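You operate a simulated robot arm through the tools that you are given. There is no shell and no other tool. Be economical: measure what you need, move in short steps, check, and stop when the job is done.

Carry out the task below with a simulated robot arm. There is one attempt and no reset: what you move stays moved.

## Task
Cap the water tank, start the pump unit and open the ballast knob until the cloudy water clears.
Fine: tank cap on before the red switch; shut the ballast knob again; leave the pipe link alone. Where these are worked on the way, their far stop is far enough and under half their travel is too little: ballast knob.

It is judged by the outcome, as a careful person would: the job done as asked, and still so three seconds after it is handed in. It fails if anything else is knocked over, pushed out of place, dropped, spilled or broken. A push-on lid holds only when it is set on centred and level and pressed home; a screw cap is set on level and turned clockwise until tight.

## Robot
A 7-joint arm with a two-finger parallel gripper, fixed in place. Base frame: the origin is at the foot of the arm, x ahead of it, y to its left, z up. Readings come in m, rad, newtons and seconds.
With the tool pointing down near the work surface it reaches from about 0.28 to 0.68 m from the base axis. Its first joint turns from -1.152 to 1.152 rad. Payload 1.57 kg.
Tool frame: the origin (TCP) lies between the finger pads and is the grasp point; the fingertips stand 0.03 m ahead of it; z points along the fingers, y is the line along which they close. Largest opening 0.11 m; finger width 0.024, thickness 0.012; the body of the gripper, 0.048 by 0.112 m, starts 0.078 m behind the TCP.
Orientation is that of the tool frame in the base frame, as a unit quaternion [x, y, z, w]. With the fingers straight down and closing along the base's y, the tool's x points along the base's -x, its y along +y and its z along -z.

## Interface
- The arm moves only by the tool move_arm. Its argument "deltas" is a list of rows, each a list of 2 entries, a list of its own where there are three numbers: the shift along the base's x, y, z in m, then the turn, a rotation vector about the base's x, y, z in rad. In form: [[[x, y, z], [wx, wy, wz]], ...]. A call has 1 to 12 rows; each row is the pose to reach, as a shift and turn from the pose commanded when the call began. "claw" is the opening, from 0 (shut) to 1 (fully open), set as the call begins (left out, the last holds). A row lasts 0.2 s, in which the tool goes at most 0.05 m and 0.15 rad; a call with a longer step from one row to the next is refused whole, and so is a gripper value outside its range. Where a pose cannot be reached the arm comes as near as it can. A force on the tool above 90 N (or 10 N above the force at the start of the call, whichever is more), or a blocked arm, ends the call early, and 0.2 s more pass. Each finger travels about 0.108 m/s and halts on what it meets, pressing with about 30 N; the grip force reading is that of the motor and also rises with nothing between the fingers. The clock runs only during rows and for 0.2 s after the last one: add rows that repeat a pose to give the fingers time. The reply holds the time, the measured pose of the TCP, the force on the tool along the base axes, the opening and the grip force, in the units named above and with some noise, with the torque about the TCP (base axes, N m) and any sound that the robot's microphone picked up.
- Cameras (640 x 400 px; columns grow to the right, rows downward): "scene" is fixed at [0.17, -0.4085, 1.3875]; the picture's right is [0.66, -0.75, 0.00], its down [-0.55, -0.48, -0.68] and it looks along [0.51, 0.45, -0.73] (base axes); focal length 324 px, centre (320, 200). "wrist" rides on the gripper at [0.07, 0.016, -0.141] in the tool frame; the picture's right is [-0.23, 0.97, 0.00], its down [-0.85, -0.20, -0.48] and it looks along [-0.47, -0.11, 0.88] (tool axes); focal length 222 px, centre (320, 200). There is no depth. A picture from a camera that has moved, and an enlarged one, comes with that camera's place and axes in the base frame and with its lens.
- get_image(camera): a new picture of that camera. The clock stands still meanwhile.
- enlarge(camera, box): a new picture of the part [left, top, right, bottom] of that camera's present view, enlarged. The clock stands still meanwhile.
- job_done(): hands the job in; it is judged then, once.

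Go step by step. Nothing tells you positions but the pictures and the camera data: compare them with the known pose of the tool, close in by small moves and look again before you grip or let go. The budget is 120 turns and 64 pictures, counting those below and the enlarged ones. Unless the task says otherwise, let go and move clear before handing in, and close with one line.

The tools are called after ">>>" as name(argument=value, ...) on one line, values as JSON. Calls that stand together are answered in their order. move_arm: Moves the arm, as the interface text tells. Its arguments: {"type":"object","properties":{"deltas":{"type":"array","items":{"type":"array"}},"claw":{"type":"number"}},"required":["deltas"]} The other tools are called the same way: get_image (camera) takes a picture; enlarge (camera, box) takes an enlarged picture of a part of a camera's view; job_done () hands the job in.

At the start:

```text
time: 0.0
ee_pos: [0.389, 0.1723, 1.003]
orientation: [0.001, 1.0, 0.0, 0.0]
ft_force: [-0.4, -0.6, -0.9]
wrist_torque: [0.03, 0.0, 0.03]
gripper_width: 0.11
grip_force: 0.1
```

scene: 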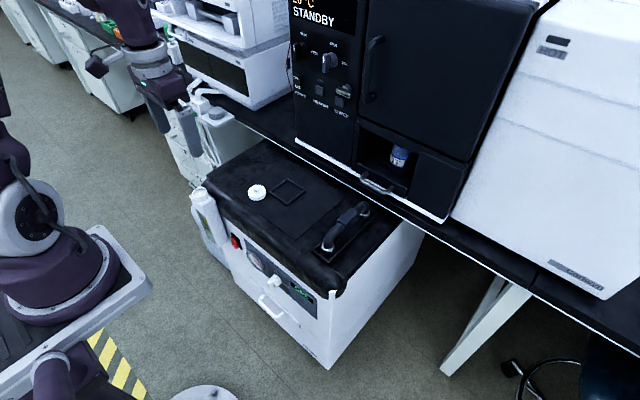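
wrist: 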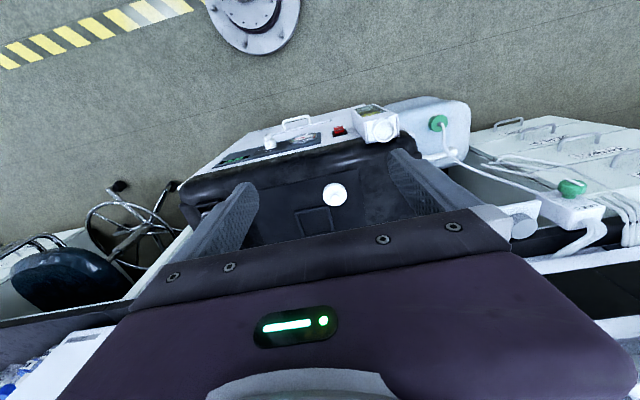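

I see a pump unit with a black top, a white cap lying on it, a tank at its left side, and a red switch and a knob on the front panel. I'll look closer before moving.

>>> enlarge(camera="scene", box=[180, 150, 340, 250])

>>> enlarge(camera="scene", box=[220, 220, 350, 340])

>>> enlarge(camera="wrist", box=[230, 80, 480, 236])

```text
4.00 times, centred on (260, 200) of scene
camera zoom: at [0.17, -0.4085, 1.3875], right [0.66, -0.75, 0.0], down [-0.55, -0.48, -0.68], along [0.51, 0.45, -0.73], focal length 1298 px, centre (560, 200)
```

zoom: 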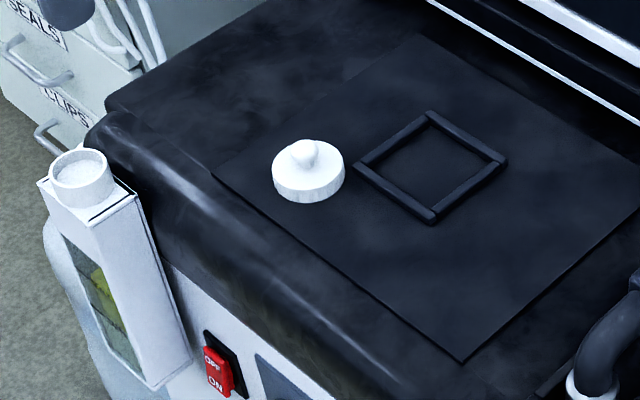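

```text
3.33 times, centred on (285, 280) of scene
camera zoom: at [0.17, -0.4085, 1.3875], right [0.66, -0.75, 0.0], down [-0.55, -0.48, -0.68], along [0.51, 0.45, -0.73], focal length 1082 px, centre (437, -67)
```

zoom: 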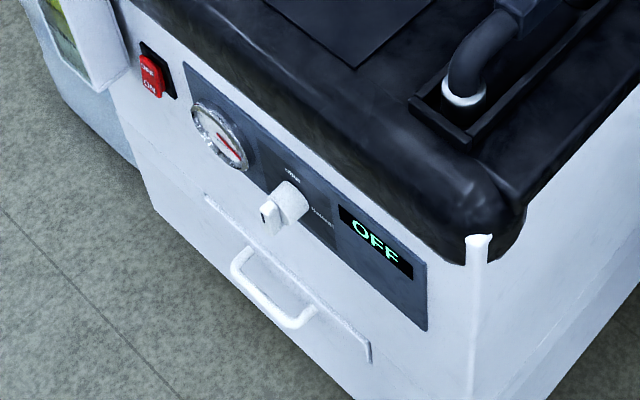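

```text
2.56 times, centred on (355, 158) of wrist
camera zoom: at [0.3204, 0.1902, 1.1442], right [0.23, 0.97, 0.0], down [0.85, -0.2, 0.48], along [0.47, -0.11, -0.88], focal length 569 px, centre (230, 308)
```

zoom: 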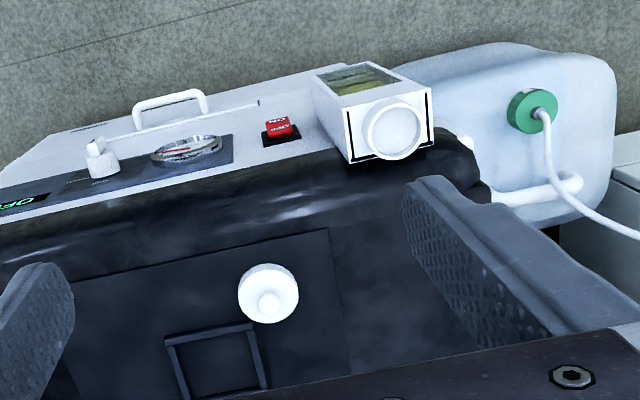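

The cap lies at about (0.545, 0.171, 0.70), the tank neck at about (0.434, 0.287, 0.71), the switch near (0.45, 0.21, 0.53) and the knob near (0.44, 0.02, 0.51). I'll move above the cap and look again.

>>> move_arm(deltas=[[[0.03, 0, -0.03], [0, 0, 0]], [[0.06, 0, -0.06], [0, 0, 0]], [[0.09, 0, -0.09], [0, 0, 0]], [[0.12, 0, -0.12], [0, 0, 0]], [[0.15, 0, -0.15], [0, 0, 0]], [[0.15, 0, -0.15], [0, 0, 0]]], claw=0.8)

>>> get_image(camera="wrist")

>>> enlarge(camera="scene", box=[180, 130, 340, 230])

```text
time: 1.4
ee_pos: [0.5373, 0.1749, 0.8506]
orientation: [0.0, 1.0, 0.0, -0.001]
ft_force: [-0.4, 0.3, 0.9]
wrist_torque: [0.0, 0.01, -0.03]
gripper_width: 0.0877
grip_force: 0.0
```

```text
58 pictures are left
camera wrist: at [0.4686, 0.1911, 0.9926], right [0.23, 0.97, 0.0], down [0.86, -0.2, 0.48], along [0.47, -0.11, -0.88], focal length 222 px, centre (320, 200)
```

wrist: 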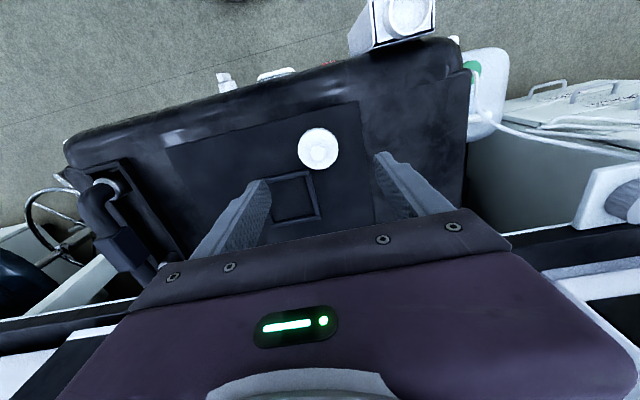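

```text
4.00 times, centred on (260, 180) of scene
camera zoom: at [0.17, -0.4085, 1.3875], right [0.66, -0.75, 0.0], down [-0.55, -0.48, -0.68], along [0.51, 0.45, -0.73], focal length 1298 px, centre (560, 280)
```

zoom: 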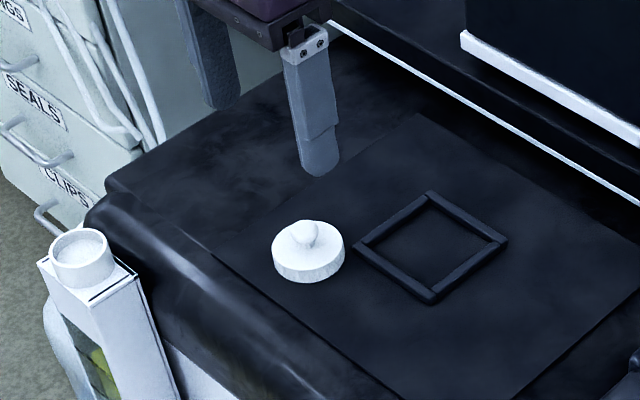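

The cap is confirmed near (0.546, 0.170), with its top at about 0.71. I'll go down until the fingertips are just above it and check.

>>> move_arm(deltas=[[[0.008, -0.003, -0.04], [0, 0, 0]], [[0.008, -0.003, -0.08], [0, 0, 0]], [[0.008, -0.003, -0.095], [0, 0, 0]], [[0.008, -0.003, -0.095], [0, 0, 0]]], claw=0.55)

>>> enlarge(camera="wrist", box=[230, 80, 410, 240])

>>> enlarge(camera="scene", box=[220, 165, 300, 215])

```text
time: 2.4
ee_pos: [0.5468, 0.1709, 0.7591]
orientation: [-0.001, 1.0, 0.001, 0.0]
ft_force: [0.8, 0.1, -0.8]
wrist_torque: [-0.03, 0.01, 0.01]
gripper_width: 0.0604
grip_force: 0.1
```

```text
2.50 times, centred on (320, 160) of wrist
camera zoom: at [0.4782, 0.1885, 0.8988], right [0.23, 0.97, 0.0], down [0.85, -0.2, 0.48], along [0.47, -0.11, -0.88], focal length 555 px, centre (320, 300)
```

zoom: 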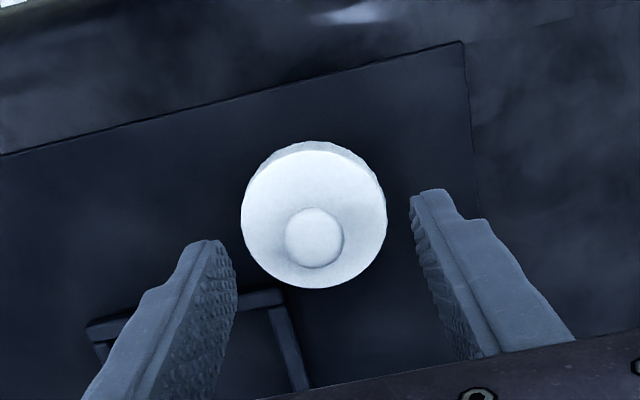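

```text
8.00 times, centred on (260, 190) of scene
camera zoom: at [0.17, -0.4085, 1.3875], right [0.66, -0.75, 0.0], down [-0.55, -0.48, -0.68], along [0.51, 0.45, -0.73], focal length 2596 px, centre (800, 280)
```

zoom: 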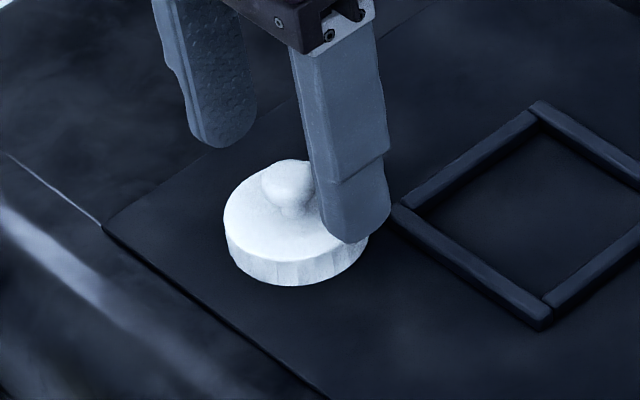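

The cap is ribbed with a ball grip; I put its centre at x≈0.551, y≈0.169 and its disc top at about z 0.70. I'll narrow the fingers, go down around the ball, and grip it.

>>> move_arm(deltas=[[[0.004, -0.002, 0], [0, 0, 0]], [[0.004, -0.002, 0], [0, 0, 0]], [[0.004, -0.002, -0.01], [0, 0, 0]], [[0.004, -0.002, -0.02], [0, 0, 0]], [[0.004, -0.002, -0.02], [0, 0, 0]]], claw=0.36)

>>> enlarge(camera="wrist", box=[230, 80, 410, 240])

>>> enlarge(camera="scene", box=[220, 165, 300, 215])

```text
time: 3.4
ee_pos: [0.5539, 0.1681, 0.7469]
orientation: [0.0, 1.0, 0.001, 0.003]
ft_force: [-4.0, -0.5, 22.1]
wrist_torque: [0.04, 0.23, 0.03]
gripper_width: 0.0394
grip_force: 0.1
stopped in row 5: the force on the tool passed its limit at 115 N (the readings are from after the stop); the commanded pose is now the measured one
```

```text
2.50 times, centred on (320, 160) of wrist
camera zoom: at [0.4844, 0.1861, 0.8871], right [0.23, 0.97, 0.0], down [0.85, -0.2, 0.48], along [0.47, -0.11, -0.88], focal length 555 px, centre (320, 300)
```

zoom: 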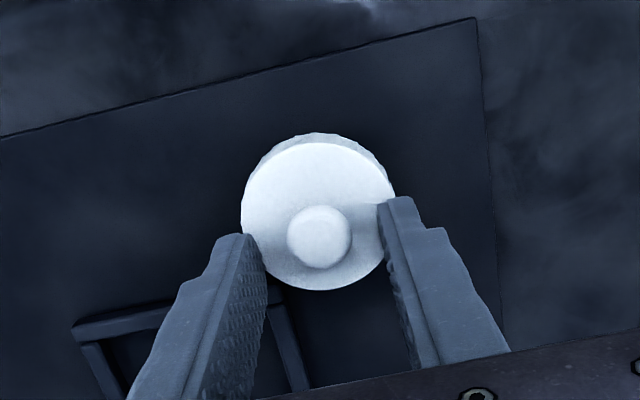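

```text
8.00 times, centred on (260, 190) of scene
camera zoom: at [0.1696, -0.4086, 1.3875], right [0.66, -0.75, 0.0], down [-0.55, -0.48, -0.68], along [0.51, 0.45, -0.73], focal length 2596 px, centre (800, 280)
```

zoom: 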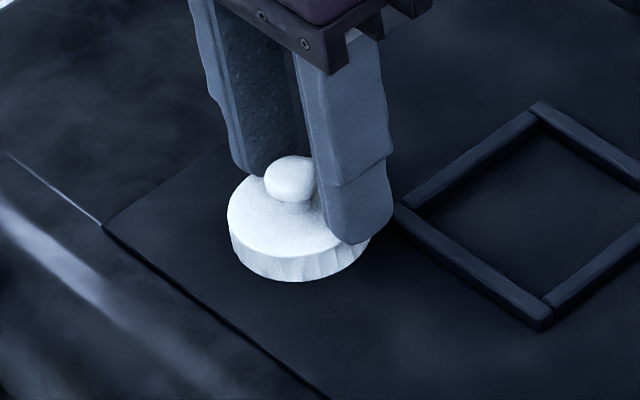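

The fingertips touched the disc, so its top is at z≈0.716 and the ball is at about (0.547, 0.171). I'll lift slightly, recentre and close on the ball.

>>> move_arm(deltas=[[[0, 0, 0.005], [0, 0, 0]], [[-0.006, 0.002, 0.005], [0, 0, 0]], [[-0.006, 0.002, 0.005], [0, 0, 0]], [[-0.006, 0.002, 0.004], [0, 0, 0]]])

>>> enlarge(camera="wrist", box=[230, 80, 410, 240])

```text
time: 4.4
ee_pos: [0.5481, 0.1705, 0.7494]
orientation: [0.0, 1.0, 0.0, 0.0]
ft_force: [-0.2, -0.4, -1.0]
wrist_torque: [-0.03, 0.01, 0.01]
gripper_width: 0.0398
grip_force: 0.0
```

```text
2.50 times, centred on (320, 160) of wrist
camera zoom: at [0.4785, 0.1882, 0.8898], right [0.23, 0.97, 0.0], down [0.85, -0.2, 0.48], along [0.47, -0.11, -0.88], focal length 555 px, centre (320, 300)
```

zoom: 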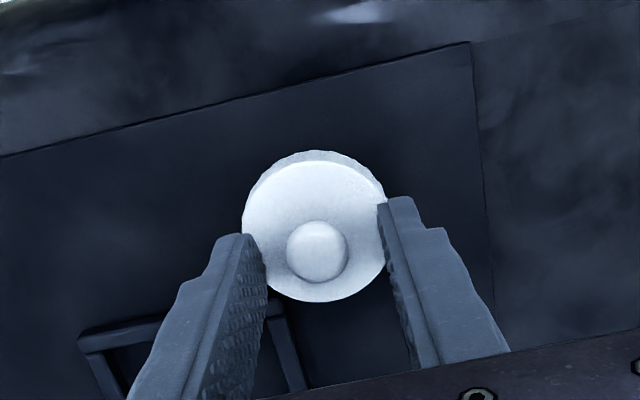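

The ball is now centred between the fingers. I'll close on it and lift a little.

>>> move_arm(deltas=[[[-0.001, 0, -0.001], [0, 0, 0]], [[-0.001, 0, -0.001], [0, 0, 0]], [[-0.001, 0, -0.001], [0, 0, 0]], [[-0.001, 0, 0.02], [0, 0, 0]], [[-0.001, 0, 0.05], [0, 0, 0]], [[-0.001, 0, 0.05], [0, 0, 0]]], claw=0)

>>> enlarge(camera="scene", box=[180, 130, 300, 205])

>>> get_image(camera="wrist")

```text
time: 5.8
ee_pos: [0.546, 0.1695, 0.7988]
orientation: [0.0, 1.0, 0.001, 0.0]
ft_force: [0.1, 0.1, -0.3]
wrist_torque: [-0.02, 0.0, -0.02]
gripper_width: 0.0176
grip_force: 30.5
```

```text
5.33 times, centred on (240, 168) of scene
camera zoom: at [0.17, -0.4085, 1.3875], right [0.66, -0.75, 0.0], down [-0.55, -0.48, -0.68], along [0.51, 0.45, -0.73], focal length 1730 px, centre (747, 373)
```

zoom: 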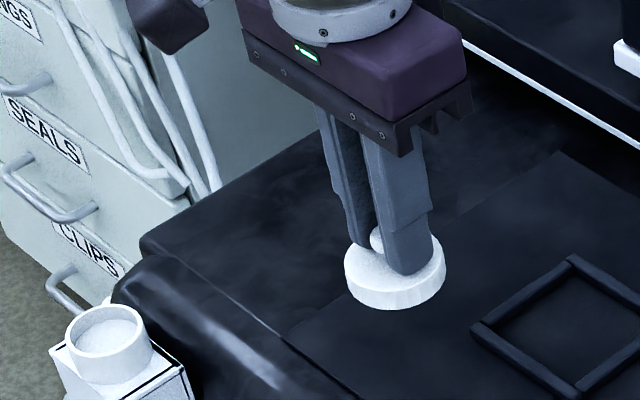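

```text
50 pictures are left
camera wrist: at [0.4757, 0.188, 0.9406], right [0.23, 0.97, 0.0], down [0.85, -0.2, 0.48], along [0.47, -0.11, -0.88], focal length 222 px, centre (320, 200)
```

wrist: 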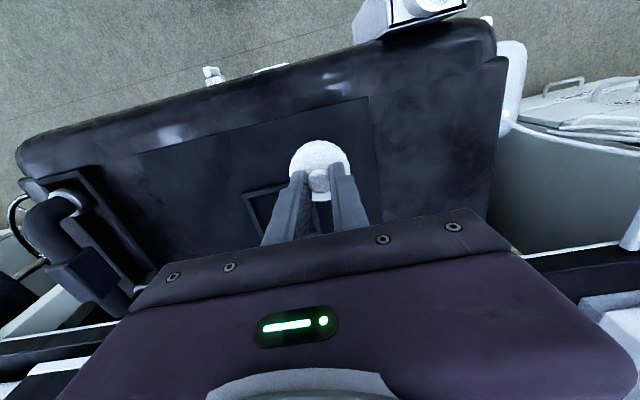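

The cap is held level. I'll move partway toward the tank to measure the neck with the wrist camera.

>>> move_arm(deltas=[[[-0.03, 0.02, 0], [0, 0, 0]], [[-0.06, 0.04, 0], [0, 0, 0]], [[-0.066, 0.06, 0], [0, 0, 0]], [[-0.066, 0.06, 0], [0, 0, 0]]])

>>> enlarge(camera="wrist", box=[240, 20, 480, 200])

>>> enlarge(camera="scene", box=[170, 140, 266, 200])

```text
time: 6.8
ee_pos: [0.4803, 0.23, 0.8005]
orientation: [-0.001, 1.0, 0.0, 0.0]
ft_force: [0.0, 0.5, 0.8]
wrist_torque: [-0.01, 0.0, 0.0]
gripper_width: 0.0175
grip_force: 30.0
```

```text
2.22 times, centred on (360, 110) of wrist
camera zoom: at [0.4108, 0.2481, 0.9405], right [0.23, 0.97, 0.0], down [0.85, -0.2, 0.48], along [0.47, -0.11, -0.88], focal length 494 px, centre (231, 400)
```

zoom: 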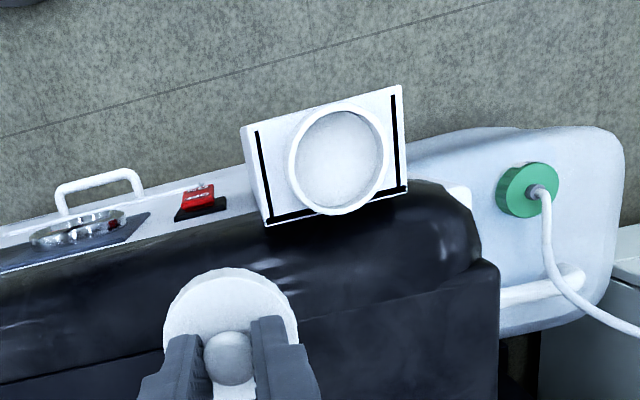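

```text
6.67 times, centred on (218, 170) of scene
camera zoom: at [0.17, -0.4085, 1.3875], right [0.66, -0.75, 0.0], down [-0.55, -0.48, -0.68], along [0.51, 0.45, -0.73], focal length 2163 px, centre (1000, 400)
```

zoom: 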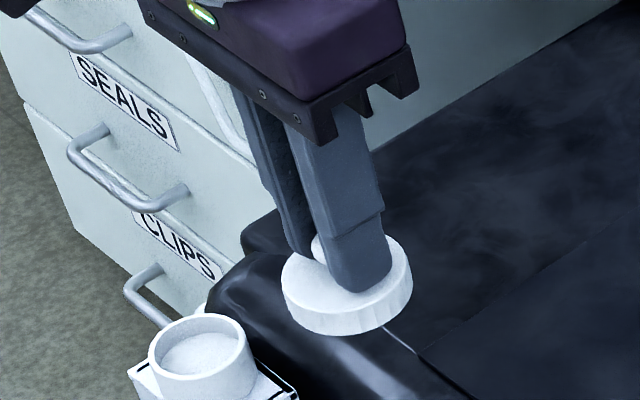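

The neck is an open cup whose rim I place at about (0.432, 0.289, 0.71), so it is slightly narrower than the cap. I'll hover the cap over it and compare.

>>> move_arm(deltas=[[[-0.025, 0.03, 0], [0, 0, 0]], [[-0.047, 0.059, 0], [0, 0, 0]], [[-0.047, 0.059, -0.01], [0, 0, 0]], [[-0.047, 0.059, -0.01], [0, 0, 0]]])

>>> enlarge(camera="wrist", box=[240, 60, 420, 220])

>>> enlarge(camera="scene", box=[165, 155, 245, 205])

```text
time: 7.8
ee_pos: [0.4329, 0.2881, 0.7905]
orientation: [0.0, 1.0, 0.0, 0.0]
ft_force: [-0.5, 0.4, -0.8]
wrist_torque: [-0.03, 0.0, 0.03]
gripper_width: 0.0176
grip_force: 29.8
```

```text
2.50 times, centred on (330, 140) of wrist
camera zoom: at [0.3631, 0.306, 0.9307], right [0.23, 0.97, 0.0], down [0.85, -0.2, 0.48], along [0.47, -0.11, -0.88], focal length 555 px, centre (295, 350)
```

zoom: 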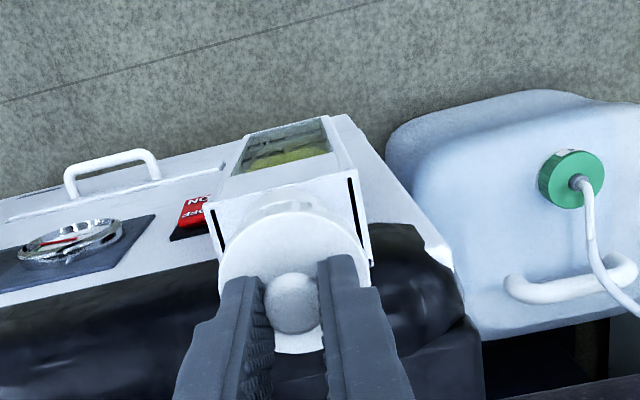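

```text
8.00 times, centred on (205, 180) of scene
camera zoom: at [0.17, -0.4085, 1.3875], right [0.66, -0.75, 0.0], down [-0.55, -0.48, -0.68], along [0.51, 0.45, -0.73], focal length 2596 px, centre (1240, 360)
```

zoom: 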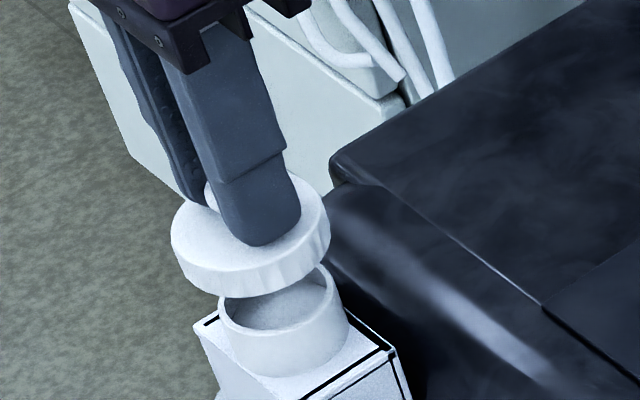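

The cap hovers nearly over the neck. I'll look closer to judge the centring.

>>> enlarge(camera="wrist", box=[290, 105, 370, 165])

>>> enlarge(camera="scene", box=[180, 175, 220, 205])

```text
6.67 times, centred on (330, 135) of wrist
camera zoom: at [0.3631, 0.306, 0.9307], right [0.23, 0.97, 0.0], down [0.85, -0.2, 0.48], along [0.47, -0.11, -0.88], focal length 1481 px, centre (253, 633)
```

zoom: 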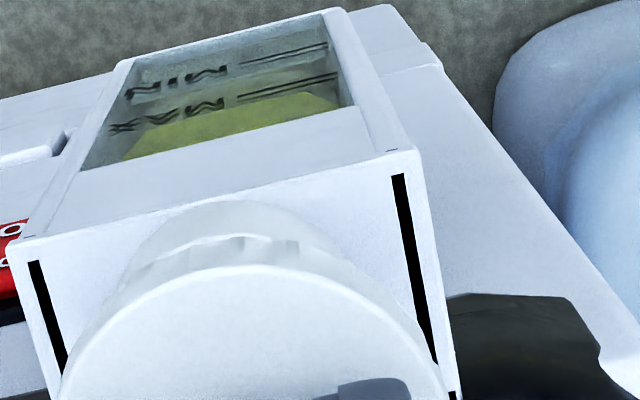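

```text
13.33 times, centred on (200, 190) of scene
camera zoom: at [0.17, -0.4085, 1.3875], right [0.66, -0.75, 0.0], down [-0.55, -0.48, -0.68], along [0.51, 0.45, -0.73], focal length 4326 px, centre (1920, 333)
```

zoom: 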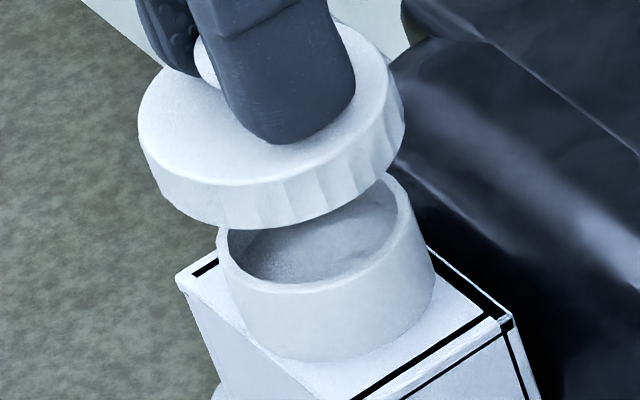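

The cap looks about 2 mm too far in +y. I'll correct that, go partway down, and look again.

>>> move_arm(deltas=[[[0, -0.0022, 0], [0, 0, 0]], [[0, -0.0022, -0.012], [0, 0, 0]], [[0, -0.0022, -0.012], [0, 0, 0]]])

>>> enlarge(camera="scene", box=[180, 175, 220, 205])

>>> enlarge(camera="wrist", box=[290, 105, 370, 165])

```text
time: 8.6
ee_pos: [0.4335, 0.2884, 0.7779]
orientation: [-0.001, 1.0, 0.0, 0.001]
ft_force: [0.3, 0.1, -0.5]
wrist_torque: [0.0, 0.0, 0.02]
gripper_width: 0.0174
grip_force: 30.0
```

```text
13.33 times, centred on (200, 190) of scene
camera zoom: at [0.17, -0.4085, 1.3875], right [0.66, -0.75, 0.0], down [-0.55, -0.48, -0.68], along [0.51, 0.45, -0.73], focal length 4326 px, centre (1920, 333)
```

zoom: 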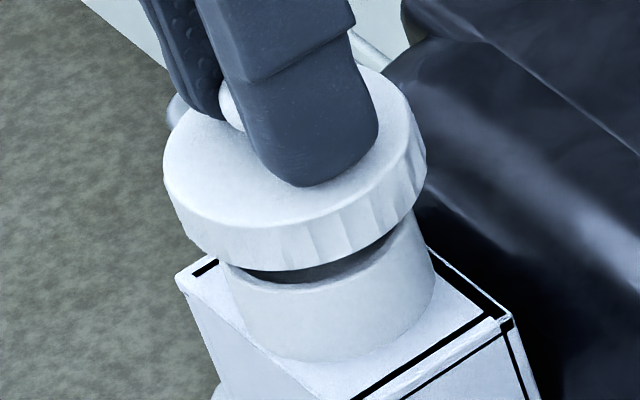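

```text
6.67 times, centred on (330, 135) of wrist
camera zoom: at [0.364, 0.3047, 0.9184], right [0.23, 0.97, 0.0], down [0.85, -0.2, 0.48], along [0.47, -0.11, -0.88], focal length 1481 px, centre (253, 633)
```

zoom: 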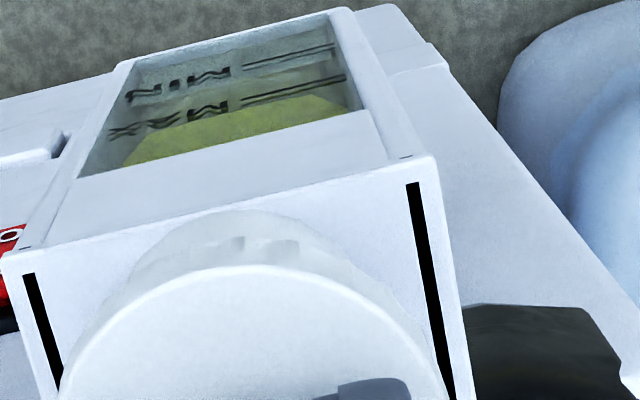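

The cap and neck now line up to within about 1 mm. I'll lower gently until contact.

>>> move_arm(deltas=[[[0, 0, -0.005], [0, 0, 0]], [[0, 0, -0.01], [0, 0, 0]], [[0, 0, -0.014], [0, 0, 0]], [[0, 0, -0.014], [0, 0, 0]]])

>>> enlarge(camera="scene", box=[180, 175, 220, 205])

```text
time: 9.6
ee_pos: [0.4336, 0.2876, 0.7639]
orientation: [0.0, 1.0, 0.0, 0.0]
ft_force: [-0.3, -0.3, 0.1]
wrist_torque: [0.0, -0.02, 0.01]
gripper_width: 0.0177
grip_force: 30.4
```

```text
13.33 times, centred on (200, 190) of scene
camera zoom: at [0.17, -0.4085, 1.3875], right [0.66, -0.75, 0.0], down [-0.55, -0.48, -0.68], along [0.51, 0.45, -0.73], focal length 4326 px, centre (1920, 333)
```

zoom: 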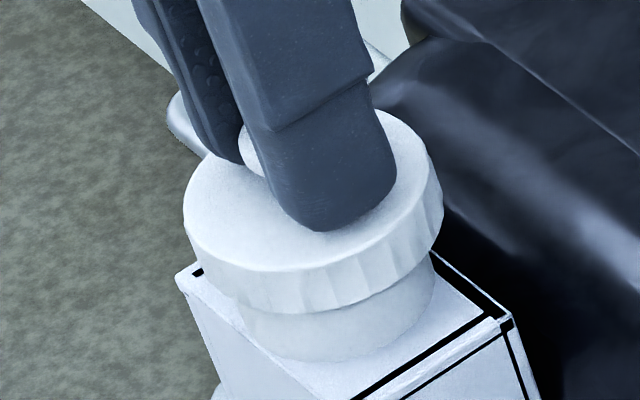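

No contact force yet and the alignment looks good. I'll keep lowering in small steps.

>>> move_arm(deltas=[[[0, 0, -0.003], [0, 0, 0]], [[0, 0, -0.006], [0, 0, 0]], [[0, 0, -0.008], [0, 0, 0]], [[0, 0, -0.008], [0, 0, 0]]])

>>> enlarge(camera="scene", box=[180, 175, 220, 205])

```text
time: 10.6
ee_pos: [0.4331, 0.286, 0.7571]
orientation: [0.0, 1.0, -0.001, 0.0]
ft_force: [-19.0, -9.6, 36.6]
wrist_torque: [-0.21, 0.44, -0.01]
gripper_width: 0.0178
grip_force: 29.3
heard: snap
```

```text
13.33 times, centred on (200, 190) of scene
camera zoom: at [0.1691, -0.409, 1.3874], right [0.66, -0.75, 0.0], down [-0.55, -0.48, -0.68], along [0.51, 0.45, -0.73], focal length 4326 px, centre (1920, 333)
```

zoom: 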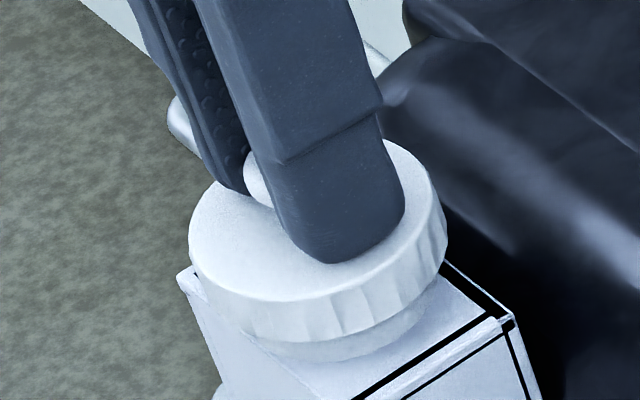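

A snap was heard, so the push-on cap seems home. I'll open slightly, lift clear and check that it sits level.

>>> move_arm(deltas=[[[0, 0, 0.0], [0, 0, 0]], [[0, 0, 0.0], [0, 0, 0]], [[0, 0, 0.02], [0, 0, 0]], [[0, 0, 0.06], [0, 0, 0]], [[0, 0, 0.1], [0, 0, 0]], [[0, 0, 0.1], [0, 0, 0]]], claw=0.4)

>>> enlarge(camera="scene", box=[180, 165, 240, 210])

>>> get_image(camera="wrist")

```text
time: 12.0
ee_pos: [0.4334, 0.2877, 0.8541]
orientation: [0.0, 1.0, 0.0, 0.0]
ft_force: [0.3, -1.0, -0.5]
wrist_torque: [-0.01, -0.01, 0.0]
gripper_width: 0.044
grip_force: 0.0
```

```text
8.89 times, centred on (210, 188) of scene
camera zoom: at [0.17, -0.4085, 1.3875], right [0.66, -0.75, 0.0], down [-0.55, -0.48, -0.68], along [0.51, 0.45, -0.73], focal length 2884 px, centre (1298, 311)
```

zoom: 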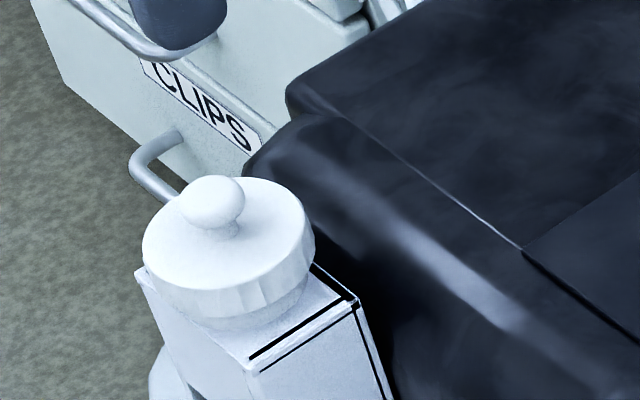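

```text
38 pictures are left
camera wrist: at [0.3633, 0.3047, 0.9948], right [0.23, 0.97, 0.0], down [0.85, -0.2, 0.48], along [0.47, -0.11, -0.88], focal length 222 px, centre (320, 200)
```

wrist: 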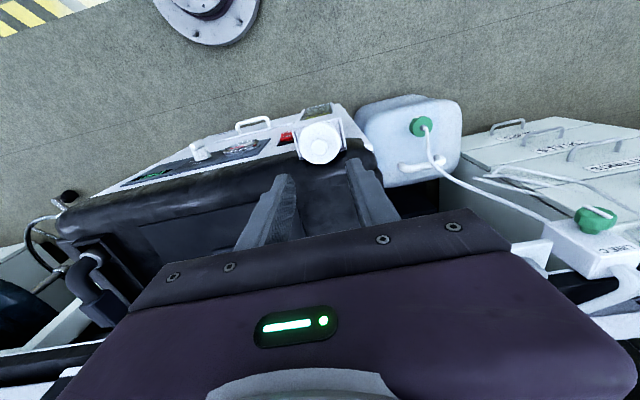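

The cap sits level and snapped on. Next I'll back away from the unit and pitch the tool forward so the wrist camera sees the front panel.

>>> move_arm(deltas=[[[-0.03, -0.03, 0.0], [0, -0.14, 0]], [[-0.06, -0.06, 0.0], [0, -0.28, 0]], [[-0.09, -0.09, 0], [0, -0.42, 0]], [[-0.12, -0.11, -0.02], [0, -0.56, 0]], [[-0.13, -0.11, -0.04], [0, -0.7, 0]], [[-0.13, -0.11, -0.06], [0, -0.84, 0]], [[-0.13, -0.11, -0.06], [0, -0.84, 0]]], claw=0)

>>> get_image(camera="wrist")

>>> enlarge(camera="scene", box=[180, 180, 340, 300])

```text
time: 13.6
ee_pos: [0.3037, 0.1775, 0.7961]
orientation: [0.0, 0.913, 0.0, 0.409]
ft_force: [-0.3, 0.4, 0.7]
wrist_torque: [-0.02, 0.0, 0.02]
gripper_width: 0.0002
grip_force: 21.5
out of reach, approached as far as the arm can: row 2
```

```text
37 pictures are left
camera wrist: at [0.1518, 0.1957, 0.8369], right [0.15, 0.97, 0.17], down [0.21, -0.2, 0.96], along [0.97, -0.11, -0.24], focal length 222 px, centre (320, 200)
```

wrist: 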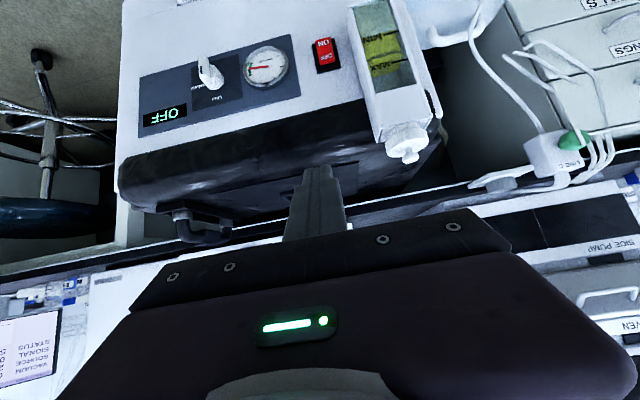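

```text
3.33 times, centred on (260, 240) of scene
camera zoom: at [0.17, -0.4085, 1.3875], right [0.66, -0.75, 0.0], down [-0.55, -0.48, -0.68], along [0.51, 0.45, -0.73], focal length 1082 px, centre (520, 67)
```

zoom: 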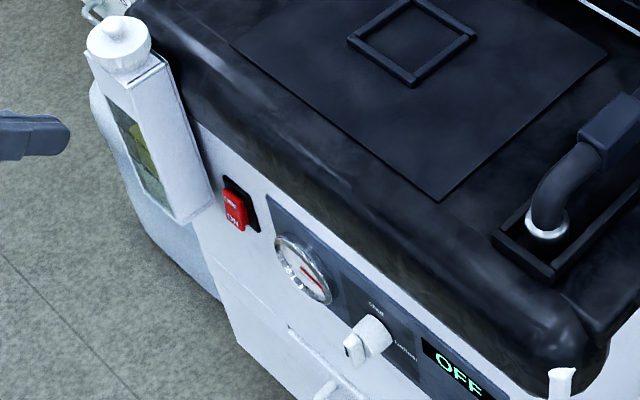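

I now see the panel face-on, with the picture inverted. I'll enlarge the panel.

>>> enlarge(camera="wrist", box=[130, 20, 370, 140])

>>> enlarge(camera="wrist", box=[170, 30, 250, 90])

```text
2.67 times, centred on (250, 80) of wrist
camera zoom: at [0.1518, 0.1957, 0.8369], right [0.15, 0.97, 0.17], down [0.21, -0.2, 0.96], along [0.97, -0.11, -0.24], focal length 592 px, centre (507, 520)
```

zoom: 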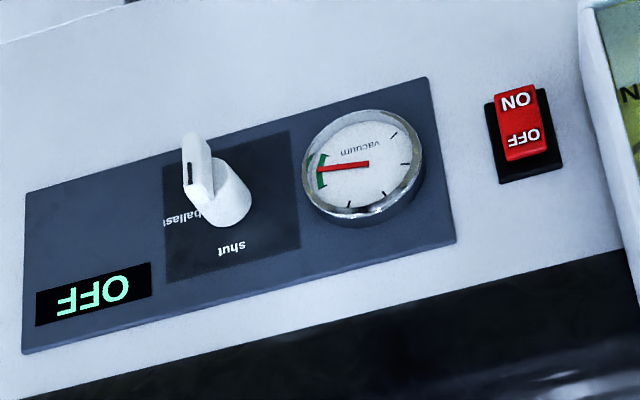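

```text
6.67 times, centred on (210, 60) of wrist
camera zoom: at [0.1518, 0.1957, 0.8369], right [0.15, 0.97, 0.17], down [0.21, -0.2, 0.96], along [0.97, -0.11, -0.24], focal length 1481 px, centre (1053, 1133)
```

zoom: 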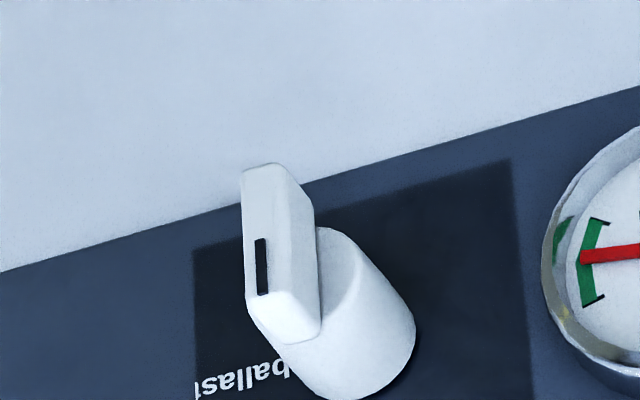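

The rocker is at about (0.454, 0.2135, 0.516) with ON as its lower half. The ballast knob's bar is at about (0.426, 0.017, 0.515), pointing up to "shut", with "ballast" to the right. I'll bring the closed fingertips in front of the switch's lower half.

>>> move_arm(deltas=[[[0.0, 0.01, -0.045], [0, -0.1, 0]], [[0.0, 0.02, -0.09], [0, -0.2, 0]], [[0.01, 0.03, -0.135], [0, -0.2, 0]], [[0.02, 0.033, -0.18], [0, -0.2, 0]], [[0.03, 0.033, -0.225], [0, -0.2, 0]], [[0.04, 0.033, -0.265], [0, -0.2, 0]], [[0.06, 0.033, -0.286], [0, -0.2, 0]], [[0.07, 0.033, -0.286], [0, -0.2, 0]], [[0.07, 0.033, -0.286], [0, -0.2, 0]]])

>>> get_image(camera="wrist")

>>> enlarge(camera="scene", box=[180, 180, 300, 270])

```text
time: 15.6
ee_pos: [0.3811, 0.2248, 0.5814]
orientation: [0.001, 0.867, 0.0, 0.498]
ft_force: [0.2, -0.4, -0.2]
wrist_torque: [0.01, 0.0, 0.0]
gripper_width: 0.0003
grip_force: 21.7
out of reach, approached as far as the arm can: row 5, 6, 7, 8, 9
```

```text
33 pictures are left
camera wrist: at [0.2244, 0.2423, 0.5929], right [0.12, 0.97, 0.2], down [0.02, -0.2, 0.98], along [0.99, -0.11, -0.04], focal length 222 px, centre (320, 200)
```

wrist: 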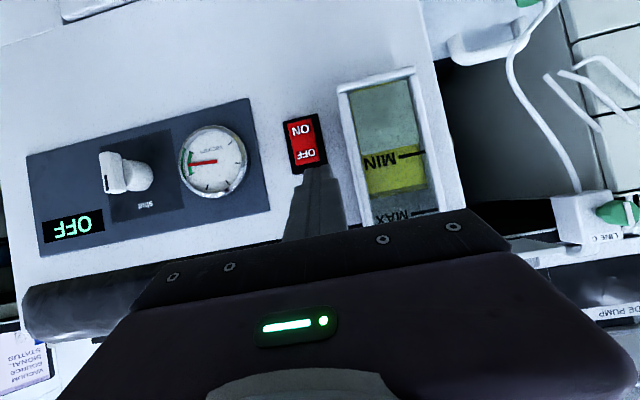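

```text
4.44 times, centred on (240, 225) of scene
camera zoom: at [0.17, -0.4085, 1.3875], right [0.66, -0.75, 0.0], down [-0.55, -0.48, -0.68], along [0.51, 0.45, -0.73], focal length 1442 px, centre (676, 89)
```

zoom: 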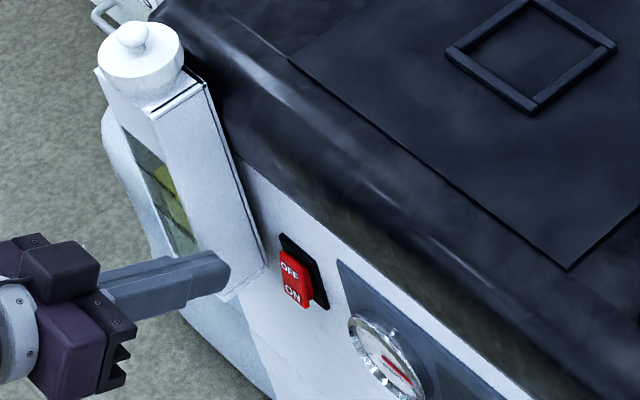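

The arm cannot reach that low at this pitch. I'll tip the tool a bit more downward and go on to the spot in front of the switch.

>>> move_arm(deltas=[[[0.0, -0.007, 0], [0, 0.1, 0]], [[0.0, -0.015, -0.02], [0, 0.2, 0]], [[0.0, -0.015, -0.056], [0, 0.25, 0]], [[0.004, -0.015, -0.056], [0, 0.25, 0]]])

```text
time: 16.6
ee_pos: [0.3856, 0.2117, 0.5308]
orientation: [0.0, 0.923, 0.0, 0.384]
ft_force: [0.9, 0.1, 0.0]
wrist_torque: [0.02, -0.03, 0.0]
gripper_width: 0.0
grip_force: 21.3
out of reach, approached as far as the arm can: row 3, 4
```

Nearly there. I'll edge forward and down, then look.

>>> move_arm(deltas=[[[0.01, -0.002, -0.008], [0, 0, 0]], [[0.02, -0.002, -0.016], [0, 0, 0]], [[0.02, -0.002, -0.016], [0, 0, 0]]])

>>> enlarge(camera="wrist", box=[230, 60, 430, 220])

>>> enlarge(camera="scene", box=[190, 210, 280, 270])

```text
time: 17.4
ee_pos: [0.4056, 0.2102, 0.5296]
orientation: [0.0, 0.923, 0.0, 0.386]
ft_force: [-0.3, -0.6, 0.2]
wrist_torque: [0.03, 0.01, -0.01]
gripper_width: 0.0002
grip_force: 21.6
out of reach, approached as far as the arm can: row 1, 2, 3
```

```text
2.50 times, centred on (330, 140) of wrist
camera zoom: at [0.2573, 0.2285, 0.5784], right [0.16, 0.97, 0.16], down [0.26, -0.2, 0.94], along [0.95, -0.11, -0.29], focal length 555 px, centre (295, 350)
```

zoom: 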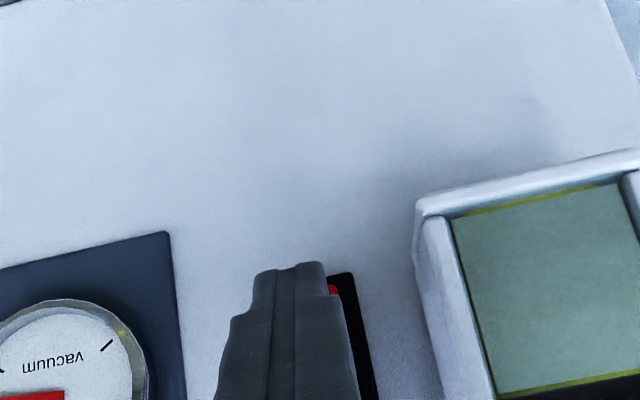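

```text
6.67 times, centred on (235, 240) of scene
camera zoom: at [0.17, -0.4085, 1.3875], right [0.66, -0.75, 0.0], down [-0.55, -0.48, -0.68], along [0.51, 0.45, -0.73], focal length 2163 px, centre (887, -67)
```

zoom: 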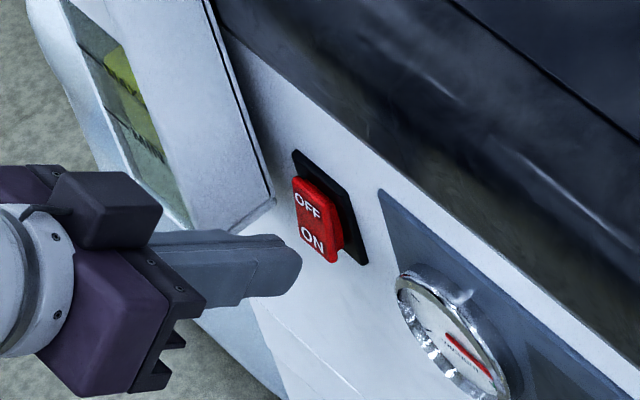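

The tip is in line but slightly high. I'll reduce the pitch a little, which lets it go lower, before pressing.

>>> move_arm(deltas=[[[0.0, -0.001, 0], [0, 0.05, 0]], [[0.0, -0.001, -0.006], [0, 0.1, 0]], [[0.003, -0.001, -0.012], [0, 0.1, 0]], [[0.003, -0.001, -0.012], [0, 0.1, 0]]])

>>> enlarge(camera="scene", box=[190, 210, 280, 270])

```text
time: 18.4
ee_pos: [0.4099, 0.2112, 0.5171]
orientation: [0.0, 0.941, 0.0, 0.339]
ft_force: [-0.1, -0.3, 0.1]
wrist_torque: [-0.03, -0.01, 0.0]
gripper_width: 0.0
grip_force: 21.6
```

```text
6.67 times, centred on (235, 240) of scene
camera zoom: at [0.17, -0.4085, 1.3875], right [0.66, -0.75, 0.0], down [-0.55, -0.48, -0.68], along [0.51, 0.45, -0.73], focal length 2163 px, centre (887, -67)
```

zoom: 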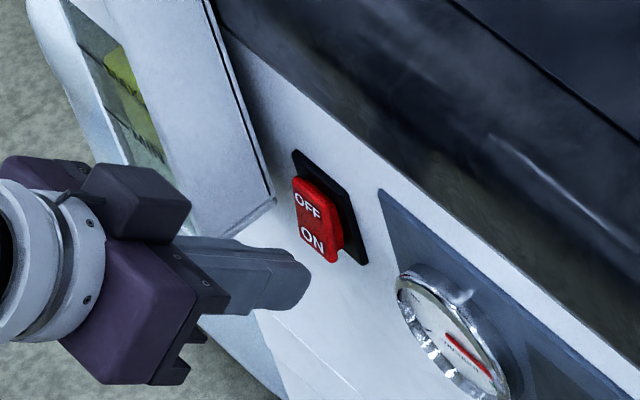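

The fingertip edge is now level with the ON half. I'll push forward slowly.

>>> move_arm(deltas=[[[0.005, 0, 0], [0, 0, 0]], [[0.01, 0, 0], [0, 0, 0]], [[0.014, 0, 0], [0, 0, 0]], [[0.018, 0, 0], [0, 0, 0]], [[0.018, 0, 0], [0, 0, 0]]])

>>> enlarge(camera="scene", box=[190, 210, 310, 300])

```text
time: 19.6
ee_pos: [0.4219, 0.21, 0.515]
orientation: [0.001, 0.943, -0.001, 0.333]
ft_force: [-37.1, 4.8, -13.0]
wrist_torque: [0.35, 0.95, 0.35]
gripper_width: 0.0
grip_force: 21.0
```

```text
4.44 times, centred on (250, 255) of scene
camera zoom: at [0.1697, -0.4083, 1.3875], right [0.66, -0.75, 0.0], down [-0.55, -0.48, -0.68], along [0.51, 0.45, -0.73], focal length 1442 px, centre (631, -44)
```

zoom: 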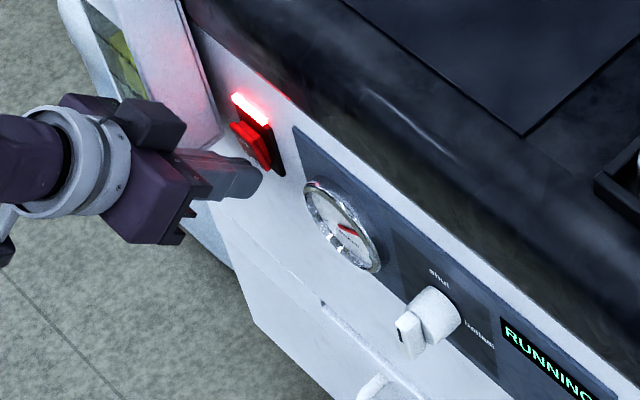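

The pump shows RUNNING and the switch is lit. Next I'll back off and move in front of the ballast knob.

>>> move_arm(deltas=[[[-0.03, 0, 0.01], [0, 0, 0]], [[-0.05, -0.02, 0.03], [0, 0, 0]], [[-0.05, -0.06, 0.05], [0, 0, 0]], [[-0.05, -0.1, 0.05], [0, 0, 0]], [[-0.05, -0.14, 0.05], [0, 0, 0]], [[-0.05, -0.14, 0.05], [0, 0, 0]]])

>>> get_image(camera="wrist")

>>> enlarge(camera="scene", box=[220, 230, 320, 305])

```text
time: 21.0
ee_pos: [0.3785, 0.0695, 0.5677]
orientation: [0.0, 0.941, 0.0, 0.338]
ft_force: [0.3, -0.1, -0.4]
wrist_torque: [0.02, -0.02, -0.03]
gripper_width: 0.0
grip_force: 21.6
```

```text
27 pictures are left
camera wrist: at [0.2345, 0.0867, 0.6321], right [0.18, 0.97, 0.15], down [0.35, -0.2, 0.91], along [0.92, -0.11, -0.38], focal length 222 px, centre (320, 200)
```

wrist: 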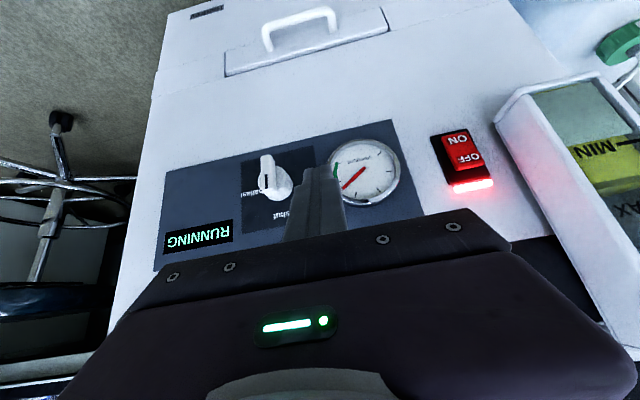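

```text
5.33 times, centred on (270, 268) of scene
camera zoom: at [0.17, -0.4085, 1.3875], right [0.66, -0.75, 0.0], down [-0.55, -0.48, -0.68], along [0.51, 0.45, -0.73], focal length 1730 px, centre (587, -160)
```

zoom: 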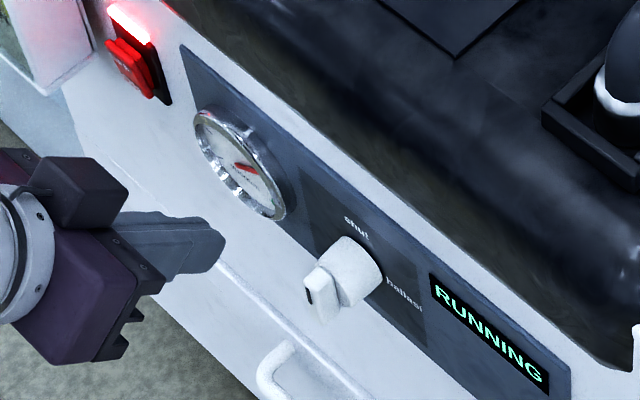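

The pump runs and the knob is just left of the fingers in the inverted view. I'll enlarge to locate the bar precisely.

>>> enlarge(camera="wrist", box=[235, 140, 315, 220])

```text
5.00 times, centred on (275, 180) of wrist
camera zoom: at [0.2345, 0.0867, 0.6321], right [0.18, 0.97, 0.15], down [0.35, -0.2, 0.91], along [0.92, -0.11, -0.38], focal length 1111 px, centre (545, 300)
```

zoom: 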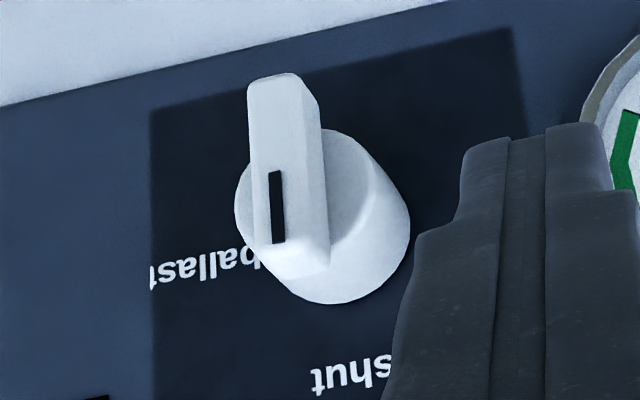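

The bar spans roughly z 0.489–0.528 at x≈0.428, y≈0.013, on a knob axis near (y 0.014, z 0.512). I'll open the fingers and line up in front to straddle the bar.

>>> move_arm(deltas=[[[-0.005, -0.02, -0.01], [0, 0, 0]], [[-0.005, -0.056, -0.025], [0, 0, 0]], [[0.005, -0.056, -0.039], [0, 0, 0]], [[0.005, -0.056, -0.039], [0, 0, 0]]], claw=0.45)

>>> enlarge(camera="wrist", box=[250, 100, 390, 220])

```text
time: 22.0
ee_pos: [0.3936, 0.0392, 0.5647]
orientation: [0.0, 0.941, 0.0, 0.339]
ft_force: [0.7, -0.6, 0.2]
wrist_torque: [0.01, 0.0, 0.03]
gripper_width: 0.0493
grip_force: 0.1
out of reach, approached as far as the arm can: row 1, 2, 3, 4
```

```text
3.33 times, centred on (320, 160) of wrist
camera zoom: at [0.251, 0.0569, 0.628], right [0.18, 0.97, 0.14], down [0.35, -0.2, 0.91], along [0.92, -0.11, -0.38], focal length 740 px, centre (320, 333)
```

zoom: 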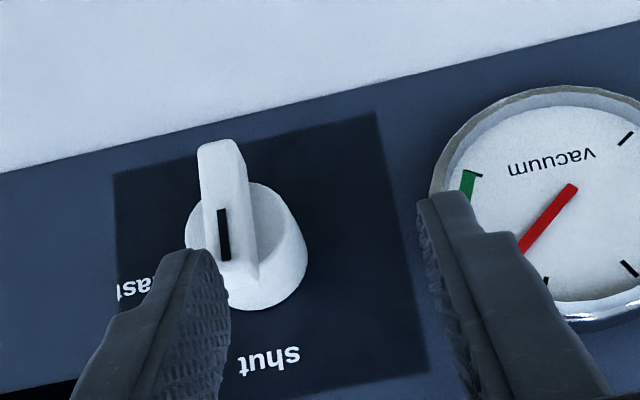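

This spot is too near the base for that pitch. I'll tip the tool further down, to about 0.4 rad off vertical, and line up again short of the bar.

>>> move_arm(deltas=[[[-0.005, 0, 0], [0, 0.1, 0]], [[-0.005, -0.01, 0], [0, 0.2, 0]], [[-0.005, -0.026, 0], [0, 0.3, 0]], [[0.0, -0.026, -0.02], [0, 0.3, 0]], [[0.0, -0.026, -0.042], [0, 0.3, 0]], [[0.0, -0.026, -0.042], [0, 0.3, 0]]])

>>> get_image(camera="wrist")

```text
time: 23.4
ee_pos: [0.3938, 0.0146, 0.5213]
orientation: [0.001, 0.981, 0.0, 0.195]
ft_force: [-0.1, -0.5, -0.5]
wrist_torque: [0.0, 0.02, -0.03]
gripper_width: 0.0496
grip_force: 0.0
```

```text
23 pictures are left
camera wrist: at [0.2753, 0.0321, 0.6242], right [0.21, 0.97, 0.09], down [0.61, -0.2, 0.77], along [0.77, -0.11, -0.63], focal length 222 px, centre (320, 200)
```

wrist: 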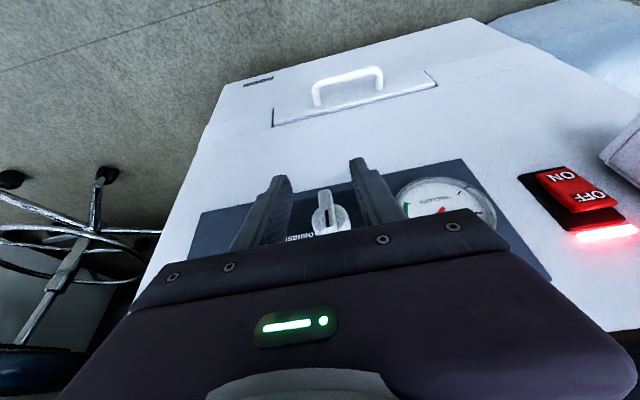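

That pose is reachable and the bar is between the fingers. I'll enlarge to check alignment.

>>> enlarge(camera="wrist", box=[260, 140, 400, 240])

>>> enlarge(camera="scene", box=[230, 235, 320, 300])

```text
4.00 times, centred on (330, 190) of wrist
camera zoom: at [0.2753, 0.0321, 0.6242], right [0.21, 0.97, 0.09], down [0.61, -0.2, 0.77], along [0.77, -0.11, -0.63], focal length 888 px, centre (280, 240)
```

zoom: 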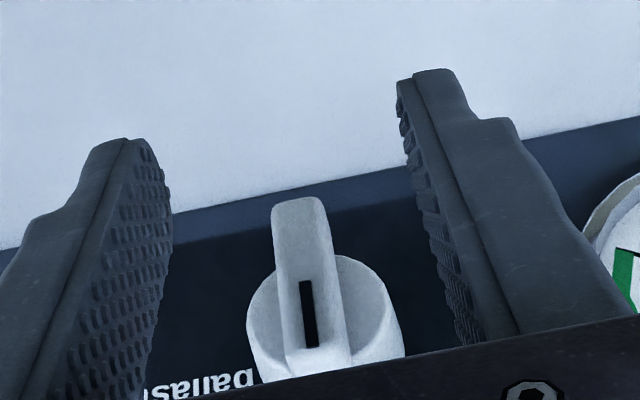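

```text
6.15 times, centred on (275, 268) of scene
camera zoom: at [0.17, -0.4085, 1.3875], right [0.66, -0.75, 0.0], down [-0.55, -0.48, -0.68], along [0.51, 0.45, -0.73], focal length 1997 px, centre (597, -215)
```

zoom: 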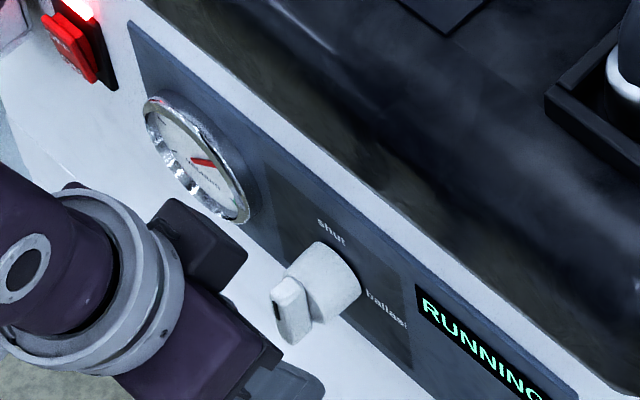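

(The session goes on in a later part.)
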